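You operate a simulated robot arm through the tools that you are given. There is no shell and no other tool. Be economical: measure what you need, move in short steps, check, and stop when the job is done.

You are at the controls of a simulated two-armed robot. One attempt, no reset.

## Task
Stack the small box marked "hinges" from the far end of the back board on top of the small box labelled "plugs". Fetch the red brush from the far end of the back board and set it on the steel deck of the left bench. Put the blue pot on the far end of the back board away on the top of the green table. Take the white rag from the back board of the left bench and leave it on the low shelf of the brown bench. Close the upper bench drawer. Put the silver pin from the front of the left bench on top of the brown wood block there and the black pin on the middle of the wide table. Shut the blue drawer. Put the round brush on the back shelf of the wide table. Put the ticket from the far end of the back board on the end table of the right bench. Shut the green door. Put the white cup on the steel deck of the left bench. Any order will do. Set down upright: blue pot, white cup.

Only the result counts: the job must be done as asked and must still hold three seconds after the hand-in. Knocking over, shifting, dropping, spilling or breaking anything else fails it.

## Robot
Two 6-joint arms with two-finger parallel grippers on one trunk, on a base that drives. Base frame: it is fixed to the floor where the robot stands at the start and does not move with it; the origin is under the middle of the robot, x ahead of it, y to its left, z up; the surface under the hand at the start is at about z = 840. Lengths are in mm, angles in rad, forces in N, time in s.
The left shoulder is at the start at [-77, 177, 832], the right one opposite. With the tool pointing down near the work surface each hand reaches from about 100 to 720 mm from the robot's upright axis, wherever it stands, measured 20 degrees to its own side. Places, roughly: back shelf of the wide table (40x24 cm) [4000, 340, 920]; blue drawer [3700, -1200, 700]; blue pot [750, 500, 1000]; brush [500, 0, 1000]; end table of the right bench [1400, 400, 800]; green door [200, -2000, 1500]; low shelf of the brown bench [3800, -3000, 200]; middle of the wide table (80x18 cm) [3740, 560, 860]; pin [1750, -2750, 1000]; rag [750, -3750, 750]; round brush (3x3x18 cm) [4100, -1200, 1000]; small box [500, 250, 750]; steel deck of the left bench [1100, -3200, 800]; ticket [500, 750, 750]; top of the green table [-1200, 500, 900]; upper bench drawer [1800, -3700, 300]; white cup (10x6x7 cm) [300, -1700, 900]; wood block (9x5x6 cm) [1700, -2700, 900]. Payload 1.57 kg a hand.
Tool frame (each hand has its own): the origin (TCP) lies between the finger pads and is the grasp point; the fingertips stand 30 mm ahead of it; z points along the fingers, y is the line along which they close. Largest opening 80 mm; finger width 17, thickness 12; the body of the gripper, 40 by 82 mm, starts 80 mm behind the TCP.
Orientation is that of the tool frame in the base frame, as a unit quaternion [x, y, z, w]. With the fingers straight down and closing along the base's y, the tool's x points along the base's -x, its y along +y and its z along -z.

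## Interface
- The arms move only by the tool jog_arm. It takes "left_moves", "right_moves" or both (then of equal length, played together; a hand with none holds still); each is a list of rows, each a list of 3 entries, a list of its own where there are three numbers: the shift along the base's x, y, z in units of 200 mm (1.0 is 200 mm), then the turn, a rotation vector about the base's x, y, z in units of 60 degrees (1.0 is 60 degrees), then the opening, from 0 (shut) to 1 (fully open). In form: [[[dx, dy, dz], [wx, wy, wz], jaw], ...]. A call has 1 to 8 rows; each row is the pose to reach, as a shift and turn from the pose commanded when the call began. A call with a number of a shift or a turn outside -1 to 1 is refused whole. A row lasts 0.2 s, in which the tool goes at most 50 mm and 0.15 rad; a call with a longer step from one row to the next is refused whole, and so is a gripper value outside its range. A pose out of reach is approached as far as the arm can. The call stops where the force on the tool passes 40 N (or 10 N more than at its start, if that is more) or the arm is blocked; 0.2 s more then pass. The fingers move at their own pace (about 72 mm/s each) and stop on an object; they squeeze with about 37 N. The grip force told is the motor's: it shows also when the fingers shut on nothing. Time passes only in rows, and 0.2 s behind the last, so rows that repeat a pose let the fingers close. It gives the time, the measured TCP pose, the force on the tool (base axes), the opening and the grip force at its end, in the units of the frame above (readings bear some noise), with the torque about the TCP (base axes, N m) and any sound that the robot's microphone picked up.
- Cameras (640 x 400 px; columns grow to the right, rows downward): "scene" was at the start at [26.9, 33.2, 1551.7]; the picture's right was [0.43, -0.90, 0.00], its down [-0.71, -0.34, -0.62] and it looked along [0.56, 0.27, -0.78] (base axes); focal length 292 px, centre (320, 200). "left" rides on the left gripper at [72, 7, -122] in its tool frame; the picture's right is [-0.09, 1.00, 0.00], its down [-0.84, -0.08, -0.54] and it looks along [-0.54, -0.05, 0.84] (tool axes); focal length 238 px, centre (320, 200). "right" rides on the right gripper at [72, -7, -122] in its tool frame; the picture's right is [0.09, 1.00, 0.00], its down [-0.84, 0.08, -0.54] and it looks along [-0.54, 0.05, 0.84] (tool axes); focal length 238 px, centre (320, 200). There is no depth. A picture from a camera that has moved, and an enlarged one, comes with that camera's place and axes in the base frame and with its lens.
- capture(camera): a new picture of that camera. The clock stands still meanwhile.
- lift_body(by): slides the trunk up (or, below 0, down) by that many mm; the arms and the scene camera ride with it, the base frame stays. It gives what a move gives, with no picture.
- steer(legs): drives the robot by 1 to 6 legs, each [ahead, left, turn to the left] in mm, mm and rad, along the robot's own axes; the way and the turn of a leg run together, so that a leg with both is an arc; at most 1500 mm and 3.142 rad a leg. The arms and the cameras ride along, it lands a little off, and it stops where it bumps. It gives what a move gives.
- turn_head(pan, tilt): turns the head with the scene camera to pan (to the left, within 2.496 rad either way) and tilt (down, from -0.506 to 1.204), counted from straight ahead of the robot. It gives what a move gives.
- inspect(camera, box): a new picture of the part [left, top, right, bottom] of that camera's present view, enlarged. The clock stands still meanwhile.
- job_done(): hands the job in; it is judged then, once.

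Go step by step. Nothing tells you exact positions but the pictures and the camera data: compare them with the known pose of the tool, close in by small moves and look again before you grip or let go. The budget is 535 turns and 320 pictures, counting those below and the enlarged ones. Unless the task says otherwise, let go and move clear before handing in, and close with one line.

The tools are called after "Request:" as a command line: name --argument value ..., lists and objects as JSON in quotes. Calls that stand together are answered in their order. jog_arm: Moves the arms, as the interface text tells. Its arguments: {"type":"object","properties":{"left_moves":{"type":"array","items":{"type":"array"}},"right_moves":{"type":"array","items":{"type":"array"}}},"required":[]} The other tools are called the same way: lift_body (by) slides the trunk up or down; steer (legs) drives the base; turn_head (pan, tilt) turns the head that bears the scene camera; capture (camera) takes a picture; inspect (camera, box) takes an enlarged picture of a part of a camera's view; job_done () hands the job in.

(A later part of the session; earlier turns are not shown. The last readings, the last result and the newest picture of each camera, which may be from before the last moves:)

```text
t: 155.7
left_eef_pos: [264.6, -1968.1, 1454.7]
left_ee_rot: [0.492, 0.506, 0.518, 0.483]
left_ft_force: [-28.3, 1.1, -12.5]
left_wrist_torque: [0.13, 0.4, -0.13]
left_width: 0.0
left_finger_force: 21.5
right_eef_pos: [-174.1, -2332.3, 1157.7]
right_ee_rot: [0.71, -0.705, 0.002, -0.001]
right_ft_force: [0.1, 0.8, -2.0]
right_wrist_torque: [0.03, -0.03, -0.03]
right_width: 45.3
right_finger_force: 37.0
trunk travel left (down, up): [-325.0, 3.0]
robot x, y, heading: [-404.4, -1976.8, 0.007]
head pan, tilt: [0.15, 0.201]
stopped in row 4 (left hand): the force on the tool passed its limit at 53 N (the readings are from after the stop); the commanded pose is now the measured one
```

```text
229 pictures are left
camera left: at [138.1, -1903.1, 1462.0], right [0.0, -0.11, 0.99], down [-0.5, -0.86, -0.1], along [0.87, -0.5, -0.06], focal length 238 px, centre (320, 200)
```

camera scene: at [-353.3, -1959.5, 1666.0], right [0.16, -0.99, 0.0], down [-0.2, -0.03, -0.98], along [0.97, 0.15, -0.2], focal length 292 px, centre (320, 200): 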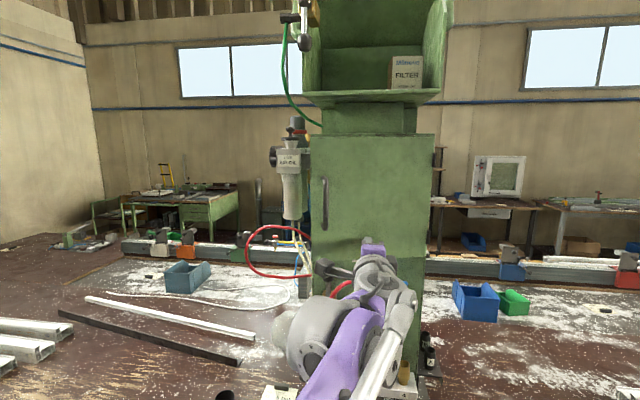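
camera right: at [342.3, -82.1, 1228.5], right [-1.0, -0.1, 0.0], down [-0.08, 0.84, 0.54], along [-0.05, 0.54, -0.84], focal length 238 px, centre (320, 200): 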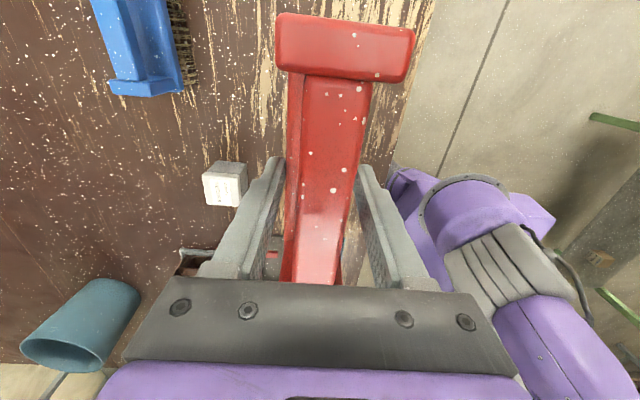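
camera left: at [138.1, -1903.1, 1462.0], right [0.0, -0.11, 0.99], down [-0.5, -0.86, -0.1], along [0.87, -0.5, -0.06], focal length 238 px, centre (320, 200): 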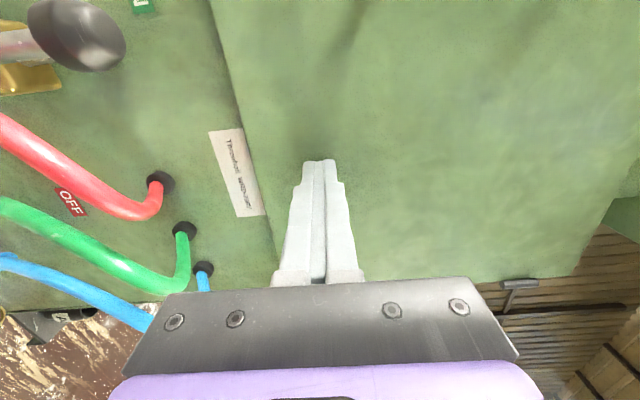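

Door shut firmly. Retreat and bring the hand back to pointing down.

Request:
jog_arm --left_moves '[[[-0.2, 0, 0], [0, 0, 0], 0], [[-0.4, 0, 0], [0, 0, 0], 0], [[-0.6, 0, 0], [0, 0.14, 0], 0], [[-0.8, 0, 0], [0, 0.28, 0], 0], [[-1, 0, 0], [0, 0.42, 0], 0], [[-1, 0.1, -0.2], [0, 0.56, 0], 0], [[-1, 0.2, -0.4], [0, 0.7, 0], 0], [[-1, 0.3, -0.6], [0, 0.84, 0], 0]]'

Request:
jog_arm --left_moves '[[[0, 0.1, -0.2], [0, 0.14, 0], 0], [[0, 0.2, -0.4], [0, 0.28, 0], 0], [[0, 0.3, -0.6], [0, 0.42, 0], 0], [[0, 0.4, -0.6], [0, 0.56, 0], 0], [[0, 0.5, -0.7], [0, 0.66, 0], 0]]'

Request:
jog_arm --left_moves '[[[0, 0, 0], [0, 0, 0.14], 0.5], [[0, 0, 0], [0, 0, 0.28], 1], [[0, 0, 0], [0, 0, 0.42], 1], [[0, 0, 0], [0, 0, 0.56], 1], [[0, 0, 0], [0, 0, 0.7], 1], [[0, 0, 0], [0, 0, 0.84], 1], [[0, 0, 0], [0, 0, 0.98], 1]]'

Request:
jog_arm --left_moves '[[[0, 0, 0], [0, 0, 0.14], 1], [[0, 0, 0], [0, 0, 0.28], 1], [[0, 0, 0], [0, 0, 0.42], 1], [[0, 0, 0], [0, 0, 0.5], 1]]'

Request:
capture --camera "scene"

```text
t: 157.5
left_eef_pos: [68.7, -1908.1, 1333.8]
left_ee_rot: [0.668, 0.663, 0.258, 0.219]
left_ft_force: [0.3, 0.4, 0.4]
left_wrist_torque: [-0.01, 0.0, 0.02]
left_width: 0.0
left_finger_force: 21.0
right_eef_pos: [-169.8, -2332.4, 1156.2]
right_ee_rot: [0.71, -0.705, 0.0, 0.001]
right_ft_force: [0.0, -0.1, -3.2]
right_wrist_torque: [0.02, -0.04, -0.02]
right_width: 45.2
right_finger_force: 36.9
trunk travel left (down, up): [-325.0, 3.0]
robot x, y, heading: [-400.1, -1972.9, 0.005]
head pan, tilt: [0.15, 0.201]
```

```text
t: 158.7
left_eef_pos: [70.3, -1805.6, 1195.1]
left_ee_rot: [0.715, 0.698, 0.017, -0.018]
left_ft_force: [-0.1, -0.1, -0.3]
left_wrist_torque: [-0.02, -0.05, -0.01]
left_width: 0.2
left_finger_force: 21.8
right_eef_pos: [-169.3, -2331.5, 1156.8]
right_ee_rot: [0.71, -0.705, -0.001, 0.001]
right_ft_force: [0.4, -0.1, -2.1]
right_wrist_torque: [0.04, 0.02, -0.02]
right_width: 45.5
right_finger_force: 36.7
trunk travel left (down, up): [-325.0, 3.0]
robot x, y, heading: [-402.7, -1976.4, 0.006]
head pan, tilt: [0.15, 0.201]
```

```text
t: 160.3
left_eef_pos: [70.4, -1807.7, 1193.5]
left_ee_rot: [0.279, 0.96, 0.008, -0.025]
left_ft_force: [0.7, -0.7, -0.2]
left_wrist_torque: [-0.02, 0.01, 0.0]
left_width: 80.0
left_finger_force: 0.1
right_eef_pos: [-171.5, -2332.9, 1156.5]
right_ee_rot: [0.71, -0.705, 0.0, -0.001]
right_ft_force: [-0.3, -0.1, -2.0]
right_wrist_torque: [0.01, 0.02, -0.03]
right_width: 45.6
right_finger_force: 36.9
trunk travel left (down, up): [-325.0, 3.0]
robot x, y, heading: [-403.2, -1973.5, 0.005]
head pan, tilt: [0.15, 0.201]
```

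```text
t: 161.3
left_eef_pos: [70.0, -1808.1, 1192.5]
left_ee_rot: [0.021, 0.999, 0.001, -0.026]
left_ft_force: [0.1, -0.4, 0.1]
left_wrist_torque: [0.02, 0.0, 0.01]
left_width: 79.8
left_finger_force: 0.2
right_eef_pos: [-170.2, -2333.2, 1155.9]
right_ee_rot: [0.709, -0.705, -0.001, 0.0]
right_ft_force: [0.5, 0.3, -1.8]
right_wrist_torque: [-0.02, -0.04, -0.02]
right_width: 45.6
right_finger_force: 37.4
trunk travel left (down, up): [-325.0, 3.0]
robot x, y, heading: [-400.8, -1973.0, 0.009]
head pan, tilt: [0.15, 0.201]
```

```text
228 pictures are left
camera scene: at [-355.5, -1959.1, 1666.0], right [0.16, -0.99, 0.0], down [-0.2, -0.03, -0.98], along [0.97, 0.15, -0.2], focal length 292 px, centre (320, 200)
```

scene: 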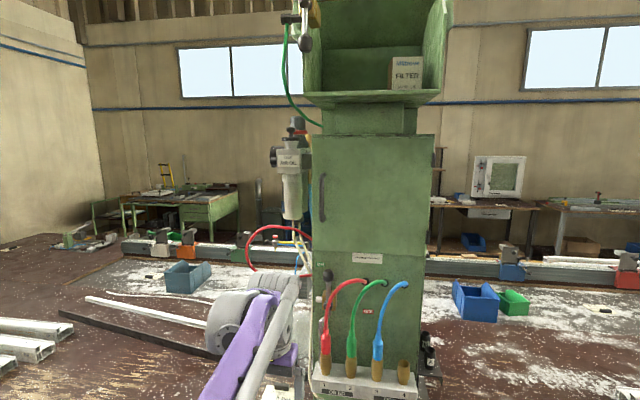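

Door is closed. Lower the trunk again and shift toward the cup.

Request:
lift_body --by -50

Request:
steer --legs '[[0, 210, 0], [60, 0, 0]]'

Request:
turn_head --pan 0.0 --tilt 0.8

Request:
capture --camera "scene"

Request:
capture --camera "left"

```text
t: 162.2
left_eef_pos: [71.5, -1808.6, 1142.2]
left_ee_rot: [0.022, 0.999, 0.0, -0.027]
left_ft_force: [0.3, 0.0, -0.5]
left_wrist_torque: [-0.01, 0.02, 0.0]
left_width: 80.1
left_finger_force: 0.0
right_eef_pos: [-168.1, -2333.6, 1107.3]
right_ee_rot: [0.709, -0.705, -0.001, 0.001]
right_ft_force: [0.7, -0.2, -1.9]
right_wrist_torque: [-0.01, -0.01, 0.02]
right_width: 45.2
right_finger_force: 37.0
trunk travel left (down, up): [-275.0, 53.0]
robot x, y, heading: [-402.7, -1975.4, 0.006]
head pan, tilt: [0.15, 0.201]
```

```text
t: 165.2
left_eef_pos: [128.4, -1594.9, 1142.3]
left_ee_rot: [0.023, 0.999, 0.001, -0.026]
left_ft_force: [1.0, -0.6, -0.1]
left_wrist_torque: [-0.02, 0.0, 0.03]
left_width: 80.0
left_finger_force: 0.1
right_eef_pos: [-111.3, -2118.7, 1105.6]
right_ee_rot: [0.709, -0.705, 0.0, 0.001]
right_ft_force: [0.9, 0.1, -1.3]
right_wrist_torque: [0.02, 0.02, -0.01]
right_width: 45.2
right_finger_force: 37.4
trunk travel left (down, up): [-275.0, 53.0]
robot x, y, heading: [-346.0, -1761.2, 0.005]
head pan, tilt: [0.15, 0.201]
```

```text
t: 166.2
left_eef_pos: [129.4, -1595.4, 1142.0]
left_ee_rot: [0.022, 0.999, 0.001, -0.026]
left_ft_force: [-0.2, 0.7, 0.4]
left_wrist_torque: [-0.04, 0.0, -0.02]
left_width: 79.9
left_finger_force: 0.2
right_eef_pos: [-111.3, -2118.6, 1107.3]
right_ee_rot: [0.71, -0.704, 0.0, 0.001]
right_ft_force: [-0.1, 0.0, -1.6]
right_wrist_torque: [0.03, 0.03, -0.03]
right_width: 45.5
right_finger_force: 37.0
trunk travel left (down, up): [-275.0, 53.0]
robot x, y, heading: [-345.2, -1762.5, 0.001]
head pan, tilt: [0.0, 0.799]
```

```text
227 pictures are left
camera scene: at [-306.0, -1759.1, 1559.5], right [0.01, -1.0, 0.0], down [-0.72, -0.01, -0.7], along [0.7, 0.01, -0.72], focal length 292 px, centre (320, 200)
```

scene: 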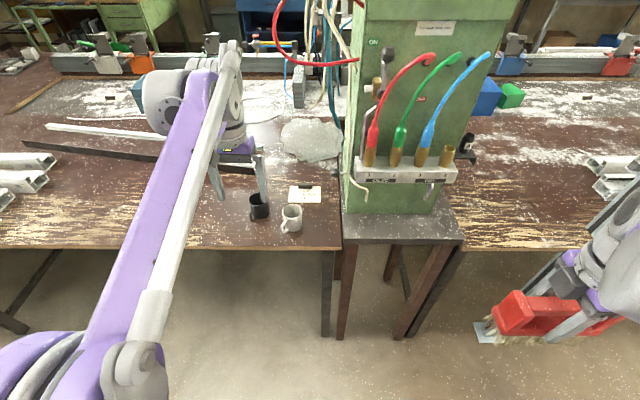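

```text
226 pictures are left
camera left: at [63.1, -1585.3, 1267.7], right [0.14, 0.99, -0.01], down [0.86, -0.11, 0.5], along [0.49, -0.07, -0.87], focal length 238 px, centre (320, 200)
```

left: 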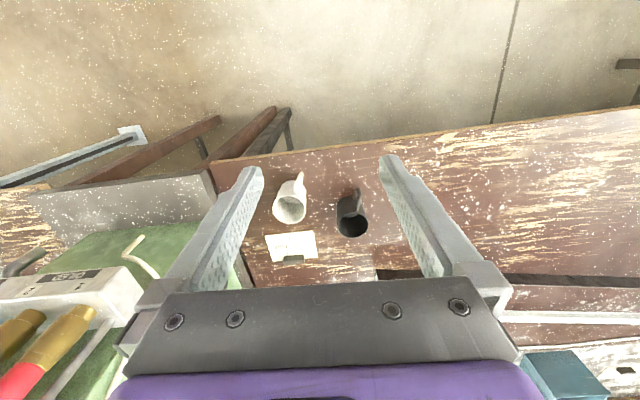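

White cup is about [272, -1668], handle toward -x/+y; the black mug ~105 mm to its left. Correct the small pitch and move over it.

Request:
jog_arm --left_moves '[[[0.2, -0.1, 0], [0, -0.05, 0], 0.95], [[0.4, -0.2, 0], [0, -0.05, 0], 0.95], [[0.6, -0.3, 0], [0, -0.05, 0], 0.95], [[0.7, -0.36, -0.1], [0, -0.05, 0], 0.95], [[0.7, -0.36, -0.3], [0, -0.05, 0], 0.95], [[0.7, -0.36, -0.5], [0, -0.05, 0], 0.95]]'

Request:
capture --camera "left"

Request:
inspect --camera "scene" --box '[200, 120, 380, 270]'

```text
t: 167.7
left_eef_pos: [267.7, -1668.9, 1044.3]
left_ee_rot: [0.022, 1.0, 0.002, 0.0]
left_ft_force: [0.0, -0.3, 0.4]
left_wrist_torque: [-0.01, 0.01, 0.01]
left_width: 76.1
left_finger_force: 0.1
left hand out of reach, approached as far as the arm can: row 3, 4
right_eef_pos: [-112.0, -2118.5, 1106.5]
right_ee_rot: [0.71, -0.705, -0.001, 0.0]
right_ft_force: [0.1, 0.6, -2.0]
right_wrist_torque: [-0.02, 0.0, 0.03]
right_width: 45.6
right_finger_force: 36.7
trunk travel left (down, up): [-275.0, 53.0]
robot x, y, heading: [-347.1, -1761.4, 0.011]
head pan, tilt: [0.0, 0.799]
```

```text
225 pictures are left
camera left: at [196.2, -1658.7, 1164.6], right [0.14, 0.99, 0.0], down [0.83, -0.11, 0.54], along [0.54, -0.07, -0.84], focal length 238 px, centre (320, 200)
```

left: 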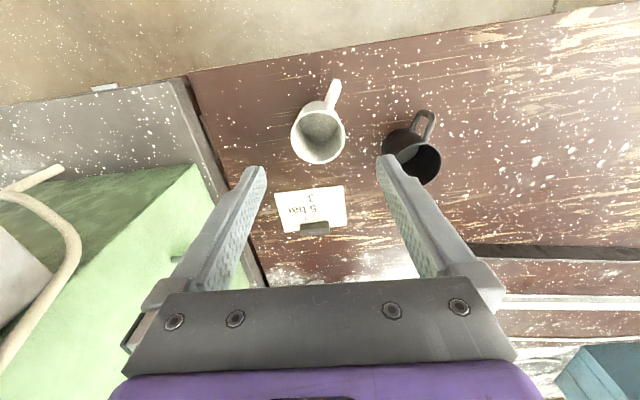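

```text
2.67 times, centred on (290, 195) of scene
camera zoom: at [-305.8, -1758.7, 1559.4], right [0.01, -1.0, 0.0], down [-0.72, -0.01, -0.7], along [0.7, 0.01, -0.72], focal length 777 px, centre (400, 213)
```

zoom: 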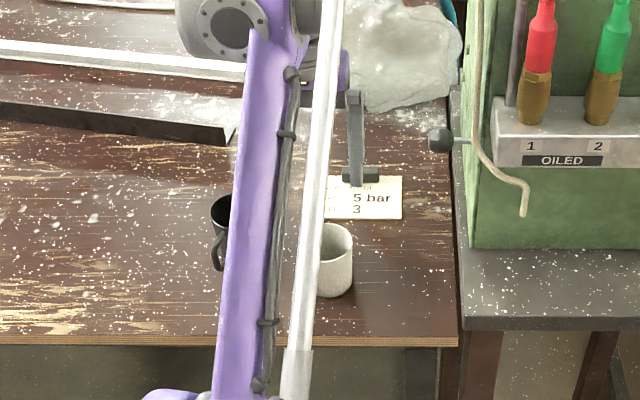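

Well aligned. Lower around the cup.

Request:
jog_arm --left_moves '[[[0.025, 0, -0.2], [0, 0, 0], 0.95], [[0.025, 0, -0.4], [0, 0, 0], 0.95], [[0.025, 0, -0.6], [0, 0, 0], 0.95], [[0.025, 0, -0.6], [0, 0, 0], 0.95]]'

Request:
capture --camera "left"

```text
t: 168.7
left_eef_pos: [291.3, -1668.8, 936.1]
left_ee_rot: [0.022, 1.0, 0.001, 0.0]
left_ft_force: [0.1, -0.1, -1.0]
left_wrist_torque: [0.01, 0.01, -0.01]
left_width: 76.2
left_finger_force: 0.1
left hand out of reach, approached as far as the arm can: row 3, 4
right_eef_pos: [-113.2, -2118.6, 1107.4]
right_ee_rot: [0.71, -0.705, 0.0, 0.001]
right_ft_force: [0.6, 0.0, -2.0]
right_wrist_torque: [0.03, -0.02, 0.0]
right_width: 45.6
right_finger_force: 36.8
trunk travel left (down, up): [-275.0, 53.0]
robot x, y, heading: [-342.0, -1756.1, 0.012]
head pan, tilt: [0.0, 0.799]
```

```text
223 pictures are left
camera left: at [219.1, -1659.8, 1057.9], right [0.14, 0.99, 0.0], down [0.83, -0.11, 0.54], along [0.54, -0.07, -0.84], focal length 238 px, centre (320, 200)
```

left: 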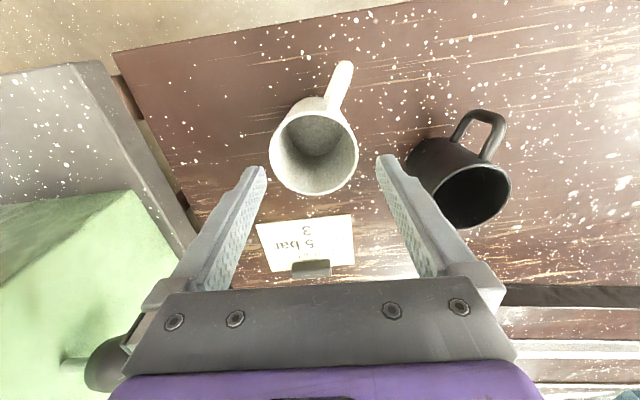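

The arm clipped here (x 291, z 936). Raise, drive the base 80 mm closer and try again.

Request:
jog_arm --left_moves '[[[-0.05, 0, 0.2], [0, 0, 0], 0.95], [[-0.1, 0, 0.4], [0, 0, 0], 0.95], [[-0.3, 0, 0.5], [0, 0, 0], 0.95], [[-0.5, 0, 0.5], [0, 0, 0], 0.95]]'

Request:
steer --legs '[[90, 0, 0]]'

Request:
capture --camera "left"

```text
t: 169.7
left_eef_pos: [221.3, -1669.1, 1037.9]
left_ee_rot: [0.022, 1.0, 0.001, 0.0]
left_ft_force: [0.0, 0.4, 0.8]
left_wrist_torque: [-0.01, 0.02, 0.0]
left_width: 75.9
left_finger_force: 0.0
left hand out of reach, approached as far as the arm can: row 4
right_eef_pos: [-111.6, -2118.2, 1105.9]
right_ee_rot: [0.71, -0.705, 0.0, 0.0]
right_ft_force: [-0.4, -0.5, -1.5]
right_wrist_torque: [0.0, 0.01, -0.01]
right_width: 45.5
right_finger_force: 37.1
trunk travel left (down, up): [-275.0, 53.0]
robot x, y, heading: [-345.1, -1758.0, 0.011]
head pan, tilt: [0.0, 0.799]
```

```text
t: 170.8
left_eef_pos: [311.5, -1666.7, 1038.5]
left_ee_rot: [0.021, 1.0, 0.001, -0.002]
left_ft_force: [0.2, 0.2, 0.6]
left_wrist_torque: [0.02, 0.0, 0.04]
left_width: 76.1
left_finger_force: 0.1
right_eef_pos: [-20.7, -2116.8, 1105.7]
right_ee_rot: [0.71, -0.704, -0.001, 0.001]
right_ft_force: [0.3, 0.6, -3.0]
right_wrist_torque: [0.01, 0.02, -0.02]
right_width: 45.5
right_finger_force: 37.2
trunk travel left (down, up): [-275.0, 53.0]
robot x, y, heading: [-257.9, -1756.6, 0.008]
head pan, tilt: [0.0, 0.799]
```

```text
222 pictures are left
camera left: at [239.2, -1658.6, 1159.4], right [0.13, 0.99, 0.0], down [0.83, -0.11, 0.54], along [0.54, -0.07, -0.84], focal length 238 px, centre (320, 200)
```

left: 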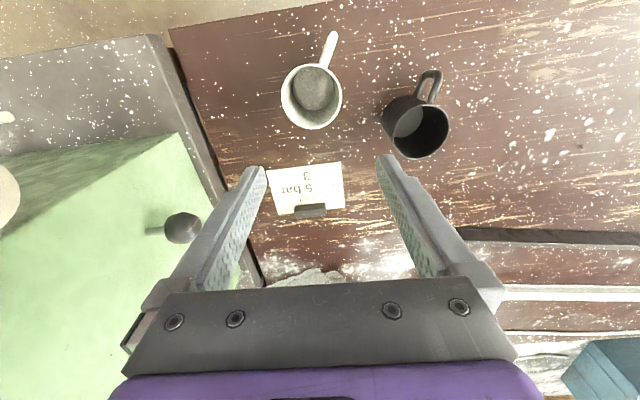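

Request:
turn_head --pan 0.5 --tilt 1.1

Request:
capture --camera "scene"

```text
t: 171.7
left_eef_pos: [311.0, -1667.3, 1037.7]
left_ee_rot: [0.021, 1.0, 0.001, -0.001]
left_ft_force: [0.0, 1.4, -0.5]
left_wrist_torque: [-0.04, 0.01, 0.01]
left_width: 75.9
left_finger_force: 0.1
right_eef_pos: [-22.5, -2117.1, 1105.8]
right_ee_rot: [0.71, -0.704, 0.0, 0.0]
right_ft_force: [0.7, -0.7, -1.5]
right_wrist_torque: [0.0, 0.03, 0.02]
right_width: 45.3
right_finger_force: 36.8
trunk travel left (down, up): [-275.0, 53.0]
robot x, y, heading: [-253.0, -1761.3, 0.014]
head pan, tilt: [0.499, 1.1]
```

```text
221 pictures are left
camera scene: at [-242.3, -1728.3, 1537.7], right [0.49, -0.87, 0.0], down [-0.78, -0.43, -0.45], along [0.4, 0.22, -0.89], focal length 292 px, centre (320, 200)
```

scene: 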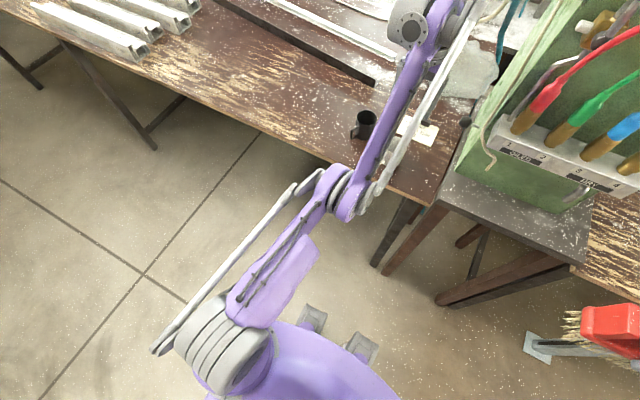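

The left arm has flipped to elbow-down. I'll back away from the table and unflip it in free space.

Request:
steer --legs '[[-300, 0, 0]]'

Request:
jog_arm --left_moves '[[[0.1, 0.0, 0.2], [0, -0.14, 0], 0], [[0.2, 0, 0.4], [0, -0.28, 0], 0], [[0.3, 0, 0.6], [0, -0.42, 0], 0], [[0.4, 0, 0.8], [0, -0.56, 0], 0], [[0.5, 0, 1], [0, -0.7, 0], 0], [[0.6, 0, 1], [0, -0.84, 0], 0], [[0.7, 0, 1], [0, -0.98, 0], 0]]'

Request:
capture --camera "scene"

```text
t: 173.7
left_eef_pos: [15.4, -1667.9, 1037.2]
left_ee_rot: [0.02, 1.0, 0.001, -0.001]
left_ft_force: [-1.0, 0.1, -0.4]
left_wrist_torque: [0.03, -0.01, 0.0]
left_width: 75.8
left_finger_force: 0.1
right_eef_pos: [-315.0, -2119.6, 1106.9]
right_ee_rot: [0.712, -0.702, 0.0, 0.001]
right_ft_force: [-0.6, 0.4, -1.7]
right_wrist_torque: [-0.01, -0.01, -0.01]
right_width: 45.7
right_finger_force: 37.5
trunk travel left (down, up): [-275.0, 53.0]
robot x, y, heading: [-551.8, -1764.8, 0.015]
head pan, tilt: [0.499, 1.1]
```

```text
t: 175.3
left_eef_pos: [180.0, -1672.8, 1246.6]
left_ee_rot: [0.016, 0.871, 0.009, 0.49]
left_ft_force: [-0.1, 0.9, 0.1]
left_wrist_torque: [0.0, -0.01, 0.01]
left_width: 0.0
left_finger_force: 21.1
left hand out of reach, approached as far as the arm can: row 1, 2, 3, 4, 6, 7
right_eef_pos: [-313.5, -2120.3, 1106.5]
right_ee_rot: [0.712, -0.702, -0.001, 0.0]
right_ft_force: [-0.3, -0.6, -1.4]
right_wrist_torque: [0.02, 0.01, 0.01]
right_width: 45.2
right_finger_force: 36.6
trunk travel left (down, up): [-275.0, 53.0]
robot x, y, heading: [-550.5, -1762.9, 0.014]
head pan, tilt: [0.499, 1.1]
```

```text
220 pictures are left
camera scene: at [-536.2, -1731.5, 1537.7], right [0.49, -0.87, 0.0], down [-0.78, -0.44, -0.45], along [0.4, 0.22, -0.89], focal length 292 px, centre (320, 200)
```

scene: 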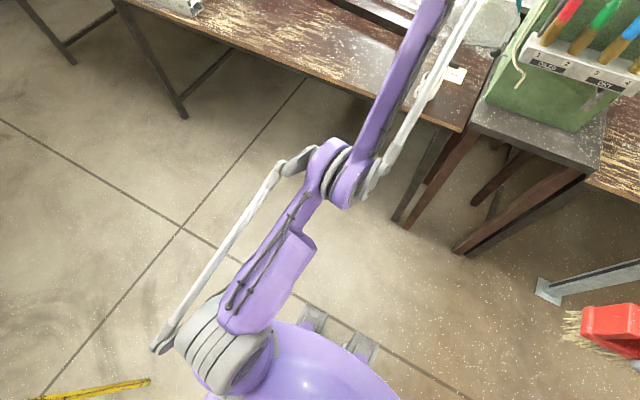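

I'll turn to face the open aisle (+y) to sort out the arm configuration safely.

Request:
steer --legs '[[0, 0, 1.556]]'

Request:
jog_arm --left_moves '[[[0, 0.0, -0.2], [0.14, 0, 0], 0], [[0, 0.2, -0.3], [-0.14, 0, 0], 0], [[0, 0.4, -0.4], [-0.28, 0, 0], 0], [[0, 0.6, -0.4], [-0.42, 0, 0], 0]]'

Request:
capture --camera "scene"

```text
t: 179.5
left_eef_pos: [-632.1, -1031.1, 1246.6]
left_ee_rot: [-0.602, 0.631, 0.351, 0.341]
left_ft_force: [0.5, 0.4, 0.9]
left_wrist_torque: [0.02, 0.0, 0.04]
left_width: 0.2
left_finger_force: 21.3
right_eef_pos: [-191.4, -1531.5, 1106.6]
right_ee_rot: [1.0, 0.0, 0.0, 0.0]
right_ft_force: [0.3, 0.3, -2.3]
right_wrist_torque: [-0.01, 0.03, -0.01]
right_width: 45.3
right_finger_force: 37.2
trunk travel left (down, up): [-275.0, 53.0]
robot x, y, heading: [-551.3, -1764.0, 1.572]
head pan, tilt: [0.499, 1.1]
```

```text
refused: row 2 steps farther than a row can; nothing moved
```

```text
219 pictures are left
camera scene: at [-580.7, -1747.6, 1537.7], right [0.88, 0.48, 0.0], down [0.43, -0.78, -0.45], along [-0.22, 0.4, -0.89], focal length 292 px, centre (320, 200)
```

scene: 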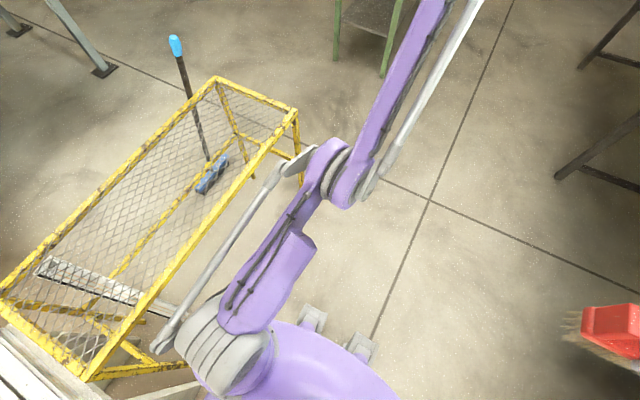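

Request:
steer --legs '[[0, -150, 0]]'

Request:
jog_arm --left_moves '[[[0, 0.2, -0.1], [0, 0, 0], 0], [[0, 0.4, -0.2], [0, 0, 0], 0], [[0, 0.6, -0.3], [-0.14, 0, 0], 0], [[0, 0.6, -0.4], [-0.28, 0, 0], 0], [[0, 0.6, -0.6], [-0.42, 0, 0], 0], [[0, 0.6, -0.8], [-0.56, 0, 0], 0], [[0, 0.6, -0.8], [-0.7, 0, 0], 0], [[0, 0.6, -0.8], [-0.84, 0, 0], 0]]'

Request:
capture --camera "scene"

```text
t: 181.5
left_eef_pos: [-480.9, -1032.0, 1246.5]
left_ee_rot: [-0.602, 0.632, 0.35, 0.34]
left_ft_force: [-0.4, -0.5, 0.2]
left_wrist_torque: [0.01, -0.02, -0.03]
left_width: 0.0
left_finger_force: 21.0
right_eef_pos: [-40.2, -1530.8, 1108.0]
right_ee_rot: [1.0, 0.001, 0.001, 0.001]
right_ft_force: [0.5, -0.7, -1.7]
right_wrist_torque: [0.01, 0.0, -0.01]
right_width: 45.2
right_finger_force: 36.7
trunk travel left (down, up): [-275.0, 53.0]
robot x, y, heading: [-399.6, -1760.5, 1.57]
head pan, tilt: [0.499, 1.1]
```

```text
t: 183.3
left_eef_pos: [-504.4, -1093.8, 1001.0]
left_ee_rot: [-0.69, 0.721, 0.048, 0.051]
left_ft_force: [0.4, 0.7, -0.5]
left_wrist_torque: [0.0, 0.0, 0.02]
left_width: 0.0
left_finger_force: 20.9
left hand out of reach, approached as far as the arm can: row 2, 3, 4, 5, 6, 7, 8
right_eef_pos: [-41.8, -1530.8, 1106.7]
right_ee_rot: [1.0, 0.0, 0.0, 0.001]
right_ft_force: [-0.4, 0.5, -1.5]
right_wrist_torque: [0.01, 0.0, 0.04]
right_width: 45.4
right_finger_force: 37.0
trunk travel left (down, up): [-275.0, 53.0]
robot x, y, heading: [-403.2, -1766.0, 1.572]
head pan, tilt: [0.499, 1.1]
```

```text
218 pictures are left
camera scene: at [-431.3, -1746.1, 1537.6], right [0.88, 0.48, 0.0], down [0.43, -0.78, -0.45], along [-0.22, 0.4, -0.89], focal length 292 px, centre (320, 200)
```

scene: 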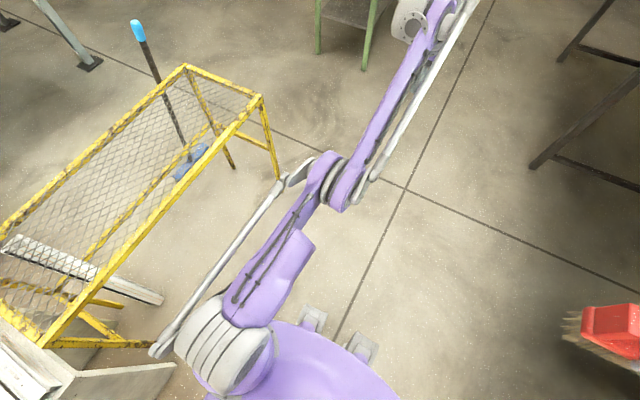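

Request:
jog_arm --left_moves '[[[0, -0.1, -0.1], [-0.05, 0, 0], 0.3], [[0, -0.2, -0.2], [-0.05, 0, 0], 0.5], [[0, -0.4, -0.2], [-0.05, 0, 0], 0.5], [[0, -0.6, -0.2], [-0.05, 0, 0], 0.5], [[0, -0.8, -0.2], [-0.05, 0, 0], 0.5], [[0, -1, -0.2], [-0.05, 0, 0], 0.5]]'

Request:
capture --camera "scene"

```text
t: 184.7
left_eef_pos: [-485.8, -1175.1, 1004.3]
left_ee_rot: [-0.691, 0.722, 0.029, 0.033]
left_ft_force: [0.7, -0.5, 0.1]
left_wrist_torque: [-0.05, -0.03, 0.03]
left_width: 40.1
left_finger_force: 0.1
left hand out of reach, approached as far as the arm can: row 2, 3, 4, 5, 6
right_eef_pos: [-40.5, -1532.0, 1106.7]
right_ee_rot: [1.0, 0.001, 0.0, -0.001]
right_ft_force: [-0.4, 0.4, -2.5]
right_wrist_torque: [-0.01, 0.03, -0.01]
right_width: 45.2
right_finger_force: 36.2
trunk travel left (down, up): [-275.0, 53.0]
robot x, y, heading: [-401.1, -1763.2, 1.564]
head pan, tilt: [0.499, 1.1]
```

```text
217 pictures are left
camera scene: at [-430.6, -1747.6, 1537.7], right [0.88, 0.48, 0.0], down [0.43, -0.78, -0.45], along [-0.22, 0.4, -0.89], focal length 292 px, centre (320, 200)
```

scene: 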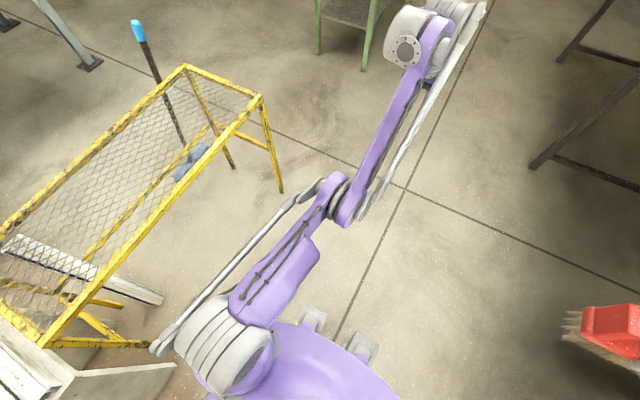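

Request:
jog_arm --left_moves '[[[0, 0.1, 0.2], [-0.03, 0, 0], 0.5], [[0, 0.2, 0.4], [-0.06, 0, 0], 0.5], [[0, 0.2, 0.6], [-0.08, 0, 0], 0.5], [[0, 0.2, 0.8], [-0.08, 0, 0], 0.5], [[0, 0.2, 1], [-0.08, 0, 0], 0.5]]'

Request:
jog_arm --left_moves '[[[0, 0, 0.2], [0, 0, 0], 0.5], [[0, 0, 0.4], [0, 0, 0], 0.5], [[0, 0, 0.6], [0, 0, 0], 0.5], [[0, 0, 0.8], [0, 0, 0], 0.5], [[0, 0, 1], [0, 0, 0], 0.5]]'

Request:
capture --camera "scene"

```text
t: 185.9
left_eef_pos: [-493.8, -1186.1, 1141.7]
left_ee_rot: [-0.692, 0.722, -0.001, 0.005]
left_ft_force: [1.1, -0.8, -0.7]
left_wrist_torque: [0.0, -0.04, 0.03]
left_width: 39.9
left_finger_force: 0.0
left hand out of reach, approached as far as the arm can: row 2, 3, 4, 5
right_eef_pos: [-42.1, -1531.8, 1106.0]
right_ee_rot: [1.0, 0.001, 0.0, 0.0]
right_ft_force: [0.6, -0.1, -2.7]
right_wrist_torque: [-0.01, 0.03, -0.01]
right_width: 45.3
right_finger_force: 37.1
trunk travel left (down, up): [-275.0, 53.0]
robot x, y, heading: [-399.2, -1758.8, 1.576]
head pan, tilt: [0.499, 1.1]
```

```text
t: 187.1
left_eef_pos: [-512.5, -1273.7, 1244.9]
left_ee_rot: [-0.691, 0.723, 0.001, 0.006]
left_ft_force: [-0.9, 0.3, -0.4]
left_wrist_torque: [0.01, 0.01, 0.02]
left_width: 40.0
left_finger_force: 0.0
left hand out of reach, approached as far as the arm can: row 1, 2, 3, 4, 5
right_eef_pos: [-40.5, -1532.5, 1106.3]
right_ee_rot: [1.0, 0.0, 0.0, 0.0]
right_ft_force: [0.2, 0.5, -2.3]
right_wrist_torque: [0.01, -0.01, -0.01]
right_width: 45.3
right_finger_force: 37.3
trunk travel left (down, up): [-275.0, 53.0]
robot x, y, heading: [-400.0, -1763.3, 1.572]
head pan, tilt: [0.499, 1.1]
```

```text
216 pictures are left
camera scene: at [-431.0, -1749.6, 1537.7], right [0.88, 0.48, 0.0], down [0.43, -0.78, -0.46], along [-0.22, 0.4, -0.89], focal length 292 px, centre (320, 200)
```

scene: 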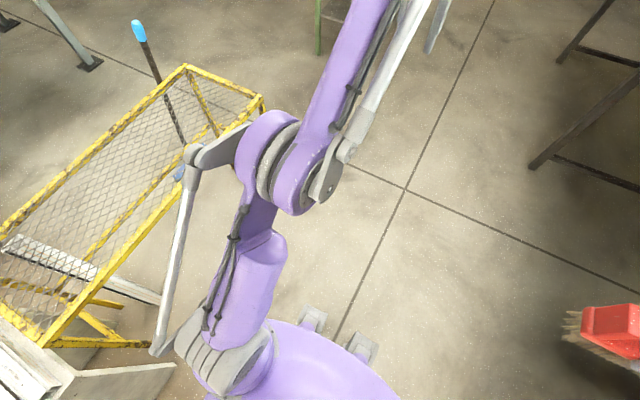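

Now near straight pointing up. Retract in and down to see which way the elbow goes.

Request:
jog_arm --left_moves '[[[0, -0.2, 0], [0, 0, 0], 0.5], [[0, -0.4, 0], [0, 0, 0], 0.5], [[0, -0.6, -0.1], [0, 0, 0], 0.5], [[0, -0.6, -0.3], [0, 0, 0], 0.5], [[0, -0.6, -0.5], [0, 0, 0], 0.5], [[0, -0.6, -0.7], [0, 0, 0], 0.5]]'

Request:
capture --camera "scene"

```text
t: 188.5
left_eef_pos: [-505.0, -1395.6, 1100.9]
left_ee_rot: [-0.691, 0.722, 0.0, 0.005]
left_ft_force: [-0.4, -0.4, 0.2]
left_wrist_torque: [0.01, 0.01, 0.04]
left_width: 40.0
left_finger_force: 0.0
right_eef_pos: [-40.3, -1530.3, 1106.7]
right_ee_rot: [1.0, 0.001, -0.001, 0.001]
right_ft_force: [0.3, 0.1, -1.9]
right_wrist_torque: [-0.03, 0.0, 0.02]
right_width: 45.6
right_finger_force: 36.7
trunk travel left (down, up): [-275.0, 53.0]
robot x, y, heading: [-400.7, -1764.3, 1.569]
head pan, tilt: [0.499, 1.1]
```

```text
215 pictures are left
camera scene: at [-430.9, -1747.3, 1537.7], right [0.88, 0.48, 0.0], down [0.43, -0.78, -0.45], along [-0.22, 0.4, -0.89], focal length 292 px, centre (320, 200)
```

scene: 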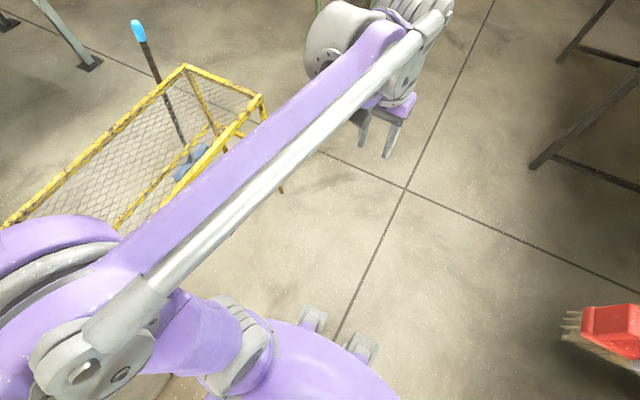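

Elbow-up is back. Turn to face the bench and return to the cup.

Request:
steer --legs '[[0, 0, -1.57], [70, 0, 0]]'

Request:
turn_head --pan 0.0 --tilt 0.8

Request:
jog_arm --left_moves '[[[0.2, 0, 0], [0, 0, 0], 0.95], [[0.4, 0, 0], [0, 0, 0], 0.95], [[0.6, 0, 0], [0, 0, 0], 0.95], [[0.8, 0, 0], [0, 0, 0], 0.95]]'

Request:
capture --camera "left"

```text
t: 193.3
left_eef_pos: [37.8, -1671.0, 1100.8]
left_ee_rot: [0.036, 0.999, -0.004, 0.004]
left_ft_force: [0.0, -0.1, 0.4]
left_wrist_torque: [-0.01, 0.01, 0.0]
left_width: 39.7
left_finger_force: 0.1
right_eef_pos: [-111.6, -2130.8, 1106.4]
right_ee_rot: [-0.697, 0.717, 0.002, -0.001]
right_ft_force: [-0.5, 0.2, -2.6]
right_wrist_torque: [0.02, 0.05, 0.02]
right_width: 45.6
right_finger_force: 37.2
trunk travel left (down, up): [-275.0, 53.0]
robot x, y, heading: [-333.1, -1762.5, -0.031]
head pan, tilt: [0.499, 1.1]
```

```text
t: 194.3
left_eef_pos: [37.1, -1669.5, 1101.7]
left_ee_rot: [0.036, 0.999, -0.005, 0.003]
left_ft_force: [0.2, 0.4, -0.7]
left_wrist_torque: [0.0, 0.01, 0.0]
left_width: 40.1
left_finger_force: 0.0
right_eef_pos: [-112.1, -2131.3, 1105.6]
right_ee_rot: [-0.696, 0.718, 0.001, -0.001]
right_ft_force: [-0.5, 0.0, -2.6]
right_wrist_torque: [0.04, 0.01, 0.0]
right_width: 45.4
right_finger_force: 37.1
trunk travel left (down, up): [-275.0, 53.0]
robot x, y, heading: [-331.4, -1766.5, -0.031]
head pan, tilt: [0.0, 0.799]
```

```text
t: 195.3
left_eef_pos: [201.0, -1671.8, 1103.0]
left_ee_rot: [0.036, 0.999, -0.003, 0.003]
left_ft_force: [-0.9, -0.2, -1.0]
left_wrist_torque: [-0.01, 0.02, 0.0]
left_width: 76.1
left_finger_force: 0.1
right_eef_pos: [-110.3, -2130.8, 1106.5]
right_ee_rot: [-0.697, 0.717, 0.001, -0.001]
right_ft_force: [-0.4, 0.1, -2.6]
right_wrist_torque: [0.02, 0.02, 0.0]
right_width: 45.3
right_finger_force: 37.5
trunk travel left (down, up): [-275.0, 53.0]
robot x, y, heading: [-333.6, -1765.6, -0.03]
head pan, tilt: [0.0, 0.799]
```

```text
214 pictures are left
camera left: at [129.1, -1659.7, 1223.7], right [0.17, 0.99, -0.01], down [0.83, -0.13, 0.55], along [0.54, -0.1, -0.84], focal length 238 px, centre (320, 200)
```

left: 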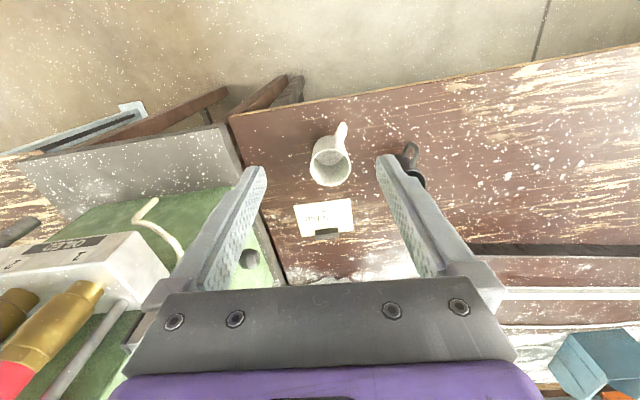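

Request:
jog_arm --left_moves '[[[0.2, 0, 0], [0, 0, 0], 0.95], [[0.365, 0, 0], [0, 0, 0], 0.95], [[0.365, 0, -0.2], [0, 0, 0], 0.95], [[0.365, 0, -0.4], [0, 0, 0], 0.95], [[0.365, 0, -0.5], [0, 0, 0], 0.95]]'

Request:
capture --camera "left"

```text
t: 196.5
left_eef_pos: [270.6, -1672.5, 1002.5]
left_ee_rot: [0.037, 0.999, -0.003, 0.004]
left_ft_force: [0.3, 1.0, -0.4]
left_wrist_torque: [-0.02, 0.01, -0.01]
left_width: 75.8
left_finger_force: 0.1
right_eef_pos: [-111.4, -2130.1, 1106.1]
right_ee_rot: [-0.697, 0.718, 0.0, -0.001]
right_ft_force: [-0.1, -0.2, -2.3]
right_wrist_torque: [0.01, 0.01, 0.01]
right_width: 45.2
right_finger_force: 37.9
trunk travel left (down, up): [-275.0, 53.0]
robot x, y, heading: [-330.7, -1765.1, -0.031]
head pan, tilt: [0.0, 0.799]
```

```text
213 pictures are left
camera left: at [198.0, -1660.0, 1123.6], right [0.17, 0.99, -0.01], down [0.83, -0.13, 0.55], along [0.54, -0.1, -0.84], focal length 238 px, centre (320, 200)
```

left: 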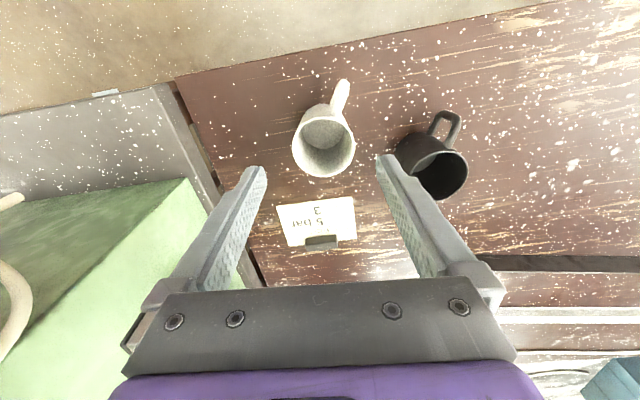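

Request:
jog_arm --left_moves '[[[0.005, 0.005, -0.2], [0, 0, 0], 0.95], [[0.005, 0.005, -0.4], [0, 0, 0], 0.95], [[0.005, 0.005, -0.55], [0, 0, 0], 0.95], [[0.005, 0.005, -0.55], [0, 0, 0], 0.95]]'

Request:
capture --camera "left"

```text
t: 197.5
left_eef_pos: [275.0, -1670.3, 889.6]
left_ee_rot: [0.036, 0.999, -0.003, 0.004]
left_ft_force: [-0.6, 0.1, 0.1]
left_wrist_torque: [0.03, 0.02, 0.03]
left_width: 76.2
left_finger_force: 0.0
right_eef_pos: [-112.3, -2131.5, 1105.7]
right_ee_rot: [-0.696, 0.718, 0.001, -0.001]
right_ft_force: [-0.4, 0.3, -1.7]
right_wrist_torque: [0.0, -0.02, 0.0]
right_width: 45.4
right_finger_force: 37.0
trunk travel left (down, up): [-275.0, 53.0]
robot x, y, heading: [-333.0, -1766.7, -0.028]
head pan, tilt: [0.0, 0.799]
```

```text
212 pictures are left
camera left: at [202.9, -1659.0, 1010.4], right [0.17, 0.99, -0.01], down [0.83, -0.13, 0.55], along [0.54, -0.1, -0.84], focal length 238 px, centre (320, 200)
```

left: 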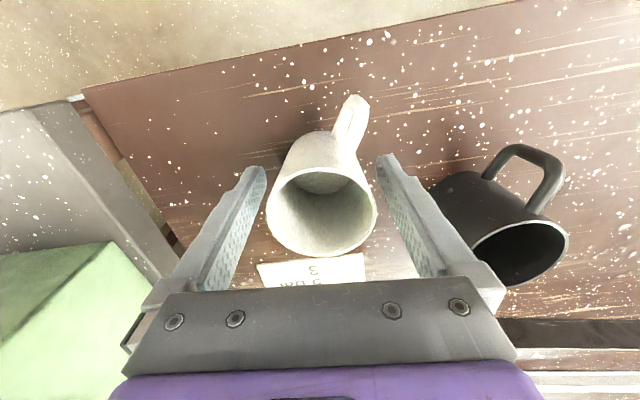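

Request:
jog_arm --left_moves '[[[0, 0, 0], [0, 0, 0], 0.7], [[0, 0, 0], [0, 0, 0], 0.5], [[0, 0, 0], [0, 0, 0], 0.5], [[0, 0, 0.05], [0, 0, 0], 0.5], [[0, 0, 0.2], [0, 0, 0], 0.5], [[0, 0, 0.4], [0, 0, 0], 0.5], [[0, 0, 0.6], [0, 0, 0], 0.5], [[0, 0, 0.8], [0, 0, 0], 0.5]]'

Request:
capture --camera "left"

```text
t: 199.3
left_eef_pos: [272.6, -1670.4, 1054.2]
left_ee_rot: [0.037, 0.999, -0.003, 0.004]
left_ft_force: [0.4, 0.0, -0.2]
left_wrist_torque: [0.02, 0.02, 0.0]
left_width: 54.6
left_finger_force: 36.9
right_eef_pos: [-110.7, -2130.2, 1106.2]
right_ee_rot: [-0.697, 0.717, 0.0, -0.001]
right_ft_force: [-1.2, -0.2, -1.5]
right_wrist_torque: [-0.01, -0.01, -0.02]
right_width: 45.4
right_finger_force: 36.8
trunk travel left (down, up): [-275.0, 53.0]
robot x, y, heading: [-332.1, -1763.5, -0.026]
head pan, tilt: [0.0, 0.799]
```

```text
211 pictures are left
camera left: at [201.5, -1658.6, 1175.6], right [0.17, 0.99, -0.01], down [0.83, -0.13, 0.55], along [0.54, -0.1, -0.84], focal length 238 px, centre (320, 200)
```

left: 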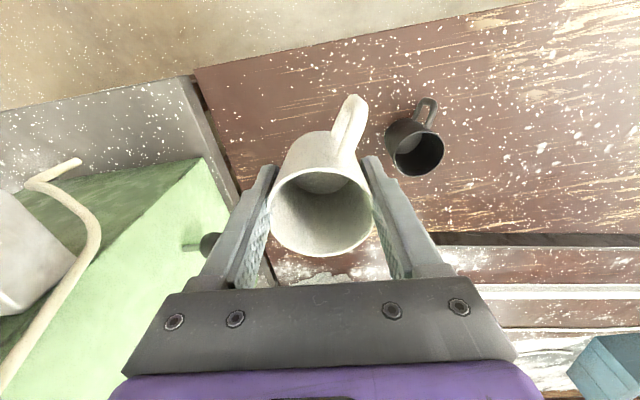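

Cup held. Back off and look ahead toward the left bench area.

Request:
steer --legs '[[-150, 0, 0.027]]'

Request:
turn_head --pan -0.8 --tilt 0.4

Request:
capture --camera "scene"

Request:
turn_head --pan -1.5 --tilt 0.45

Request:
capture --camera "scene"

```text
t: 200.7
left_eef_pos: [121.7, -1652.5, 1053.2]
left_ee_rot: [0.024, 1.0, -0.004, 0.003]
left_ft_force: [-0.4, 0.5, -0.3]
left_wrist_torque: [0.03, -0.02, 0.0]
left_width: 54.6
left_finger_force: 37.2
right_eef_pos: [-251.8, -2122.2, 1105.2]
right_ee_rot: [-0.707, 0.707, 0.0, -0.001]
right_ft_force: [-0.6, -0.1, -2.1]
right_wrist_torque: [0.03, -0.03, -0.01]
right_width: 45.5
right_finger_force: 36.4
trunk travel left (down, up): [-275.0, 53.0]
robot x, y, heading: [-483.5, -1762.0, -0.0]
head pan, tilt: [0.0, 0.799]
```

```text
t: 201.8
left_eef_pos: [121.5, -1651.9, 1054.3]
left_ee_rot: [0.024, 1.0, -0.003, 0.004]
left_ft_force: [0.7, 0.2, -0.4]
left_wrist_torque: [0.0, 0.01, -0.03]
left_width: 54.5
left_finger_force: 37.2
right_eef_pos: [-250.7, -2123.0, 1105.9]
right_ee_rot: [-0.706, 0.708, 0.001, 0.0]
right_ft_force: [-0.7, -0.1, -2.5]
right_wrist_torque: [0.0, 0.02, 0.0]
right_width: 45.6
right_finger_force: 36.5
trunk travel left (down, up): [-275.0, 53.0]
robot x, y, heading: [-481.7, -1760.8, -0.004]
head pan, tilt: [-0.799, 0.4]
```

```text
210 pictures are left
camera scene: at [-458.1, -1827.8, 1594.5], right [-0.72, -0.7, 0.0], down [-0.27, 0.28, -0.92], along [0.64, -0.66, -0.39], focal length 292 px, centre (320, 200)
```

scene: 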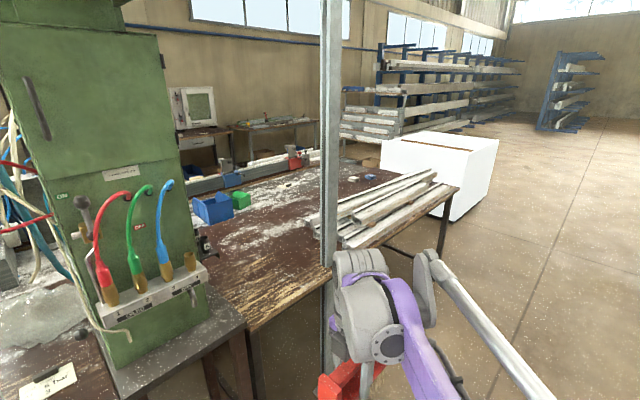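

```text
t: 202.8
left_eef_pos: [122.4, -1653.1, 1052.9]
left_ee_rot: [0.023, 1.0, -0.003, 0.003]
left_ft_force: [-0.9, 0.2, -0.7]
left_wrist_torque: [-0.01, 0.01, 0.0]
left_width: 54.5
left_finger_force: 37.4
right_eef_pos: [-251.5, -2122.3, 1106.3]
right_ee_rot: [-0.706, 0.708, 0.001, -0.001]
right_ft_force: [0.5, -0.8, -2.2]
right_wrist_torque: [0.0, -0.02, 0.0]
right_width: 45.4
right_finger_force: 37.0
trunk travel left (down, up): [-275.0, 53.0]
robot x, y, heading: [-481.7, -1760.3, -0.003]
head pan, tilt: [-1.499, 0.45]
```

```text
209 pictures are left
camera scene: at [-516.0, -1853.0, 1589.9], right [-1.0, -0.07, 0.0], down [-0.03, 0.43, -0.9], along [0.06, -0.9, -0.44], focal length 292 px, centre (320, 200)
```

scene: 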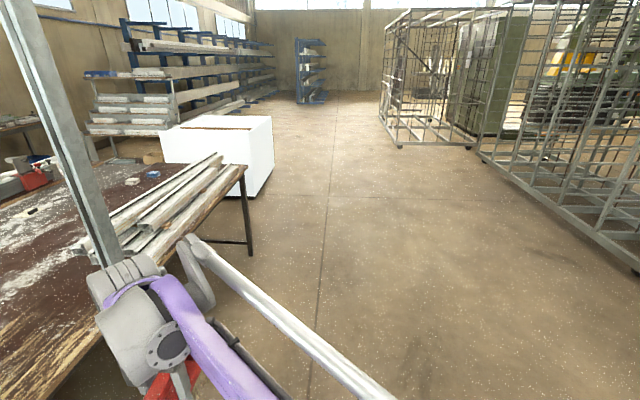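

The left bench is the next brown table (front edge x≈200, y from about -2100 to -3900). Strafe along the aisle and look across it.

Request:
steer --legs '[[0, -1350, 0]]'

Request:
turn_head --pan -0.1 --tilt 0.5

Request:
capture --camera "scene"

```text
t: 214.8
left_eef_pos: [136.1, -2976.2, 1053.9]
left_ee_rot: [0.008, 1.0, -0.003, 0.003]
left_ft_force: [-0.2, 0.0, -1.0]
left_wrist_torque: [0.01, 0.03, 0.02]
left_width: 54.2
left_finger_force: 37.5
right_eef_pos: [-221.7, -3458.8, 1105.7]
right_ee_rot: [0.718, -0.696, -0.001, 0.001]
right_ft_force: [0.4, 0.7, -2.9]
right_wrist_torque: [0.03, 0.0, -0.02]
right_width: 45.9
right_finger_force: 37.5
trunk travel left (down, up): [-275.0, 53.0]
robot x, y, heading: [-457.7, -3106.0, 0.028]
head pan, tilt: [-1.499, 0.45]
```

```text
t: 216.4
left_eef_pos: [136.7, -2977.5, 1052.7]
left_ee_rot: [0.008, 1.0, -0.004, 0.003]
left_ft_force: [-0.1, -1.0, -0.2]
left_wrist_torque: [-0.01, 0.0, 0.03]
left_width: 54.3
left_finger_force: 37.3
right_eef_pos: [-221.0, -3459.5, 1106.1]
right_ee_rot: [0.718, -0.696, -0.001, 0.001]
right_ft_force: [-0.4, -0.5, -2.0]
right_wrist_torque: [0.03, -0.02, 0.0]
right_width: 45.8
right_finger_force: 37.1
trunk travel left (down, up): [-275.0, 53.0]
robot x, y, heading: [-463.5, -3105.4, 0.028]
head pan, tilt: [-0.099, 0.499]
```

```text
208 pictures are left
camera scene: at [-413.0, -3113.5, 1585.4], right [-0.07, -1.0, 0.0], down [-0.48, 0.03, -0.88], along [0.88, -0.06, -0.48], focal length 292 px, centre (320, 200)
```

scene: 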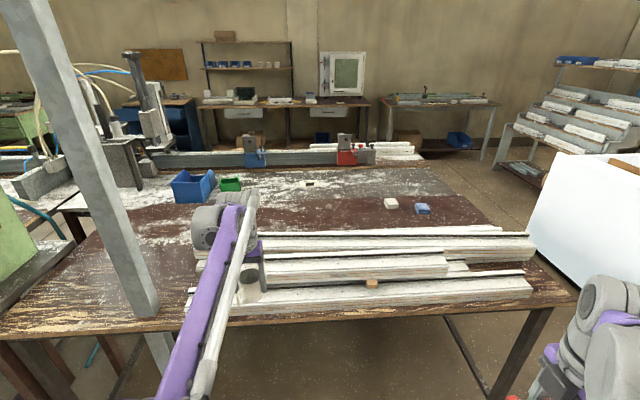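

Request:
inspect --camera "scene" --box '[340, 130, 500, 260]'

Request:
inspect --camera "scene" --box '[130, 110, 350, 250]'

```text
3.08 times, centred on (420, 195) of scene
camera zoom: at [-413.0, -3113.5, 1585.4], right [-0.07, -1.0, 0.0], down [-0.48, 0.03, -0.88], along [0.88, -0.06, -0.48], focal length 897 px, centre (12, 215)
```

zoom: 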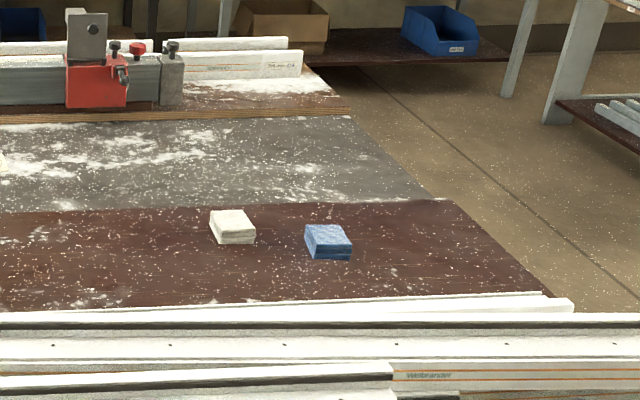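

```text
2.86 times, centred on (240, 180) of scene
camera zoom: at [-413.0, -3113.5, 1585.4], right [-0.07, -1.0, 0.0], down [-0.48, 0.03, -0.88], along [0.88, -0.06, -0.48], focal length 833 px, centre (549, 257)
```

zoom: 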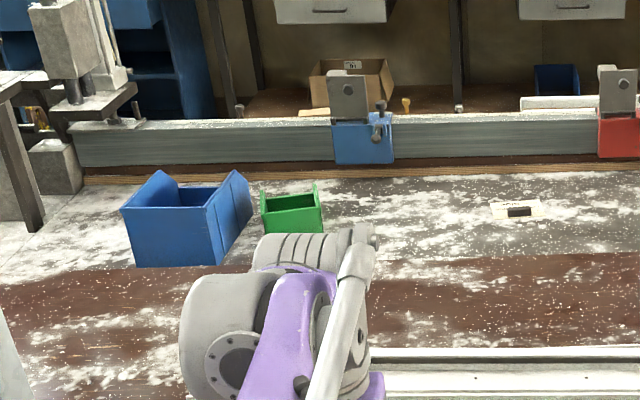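

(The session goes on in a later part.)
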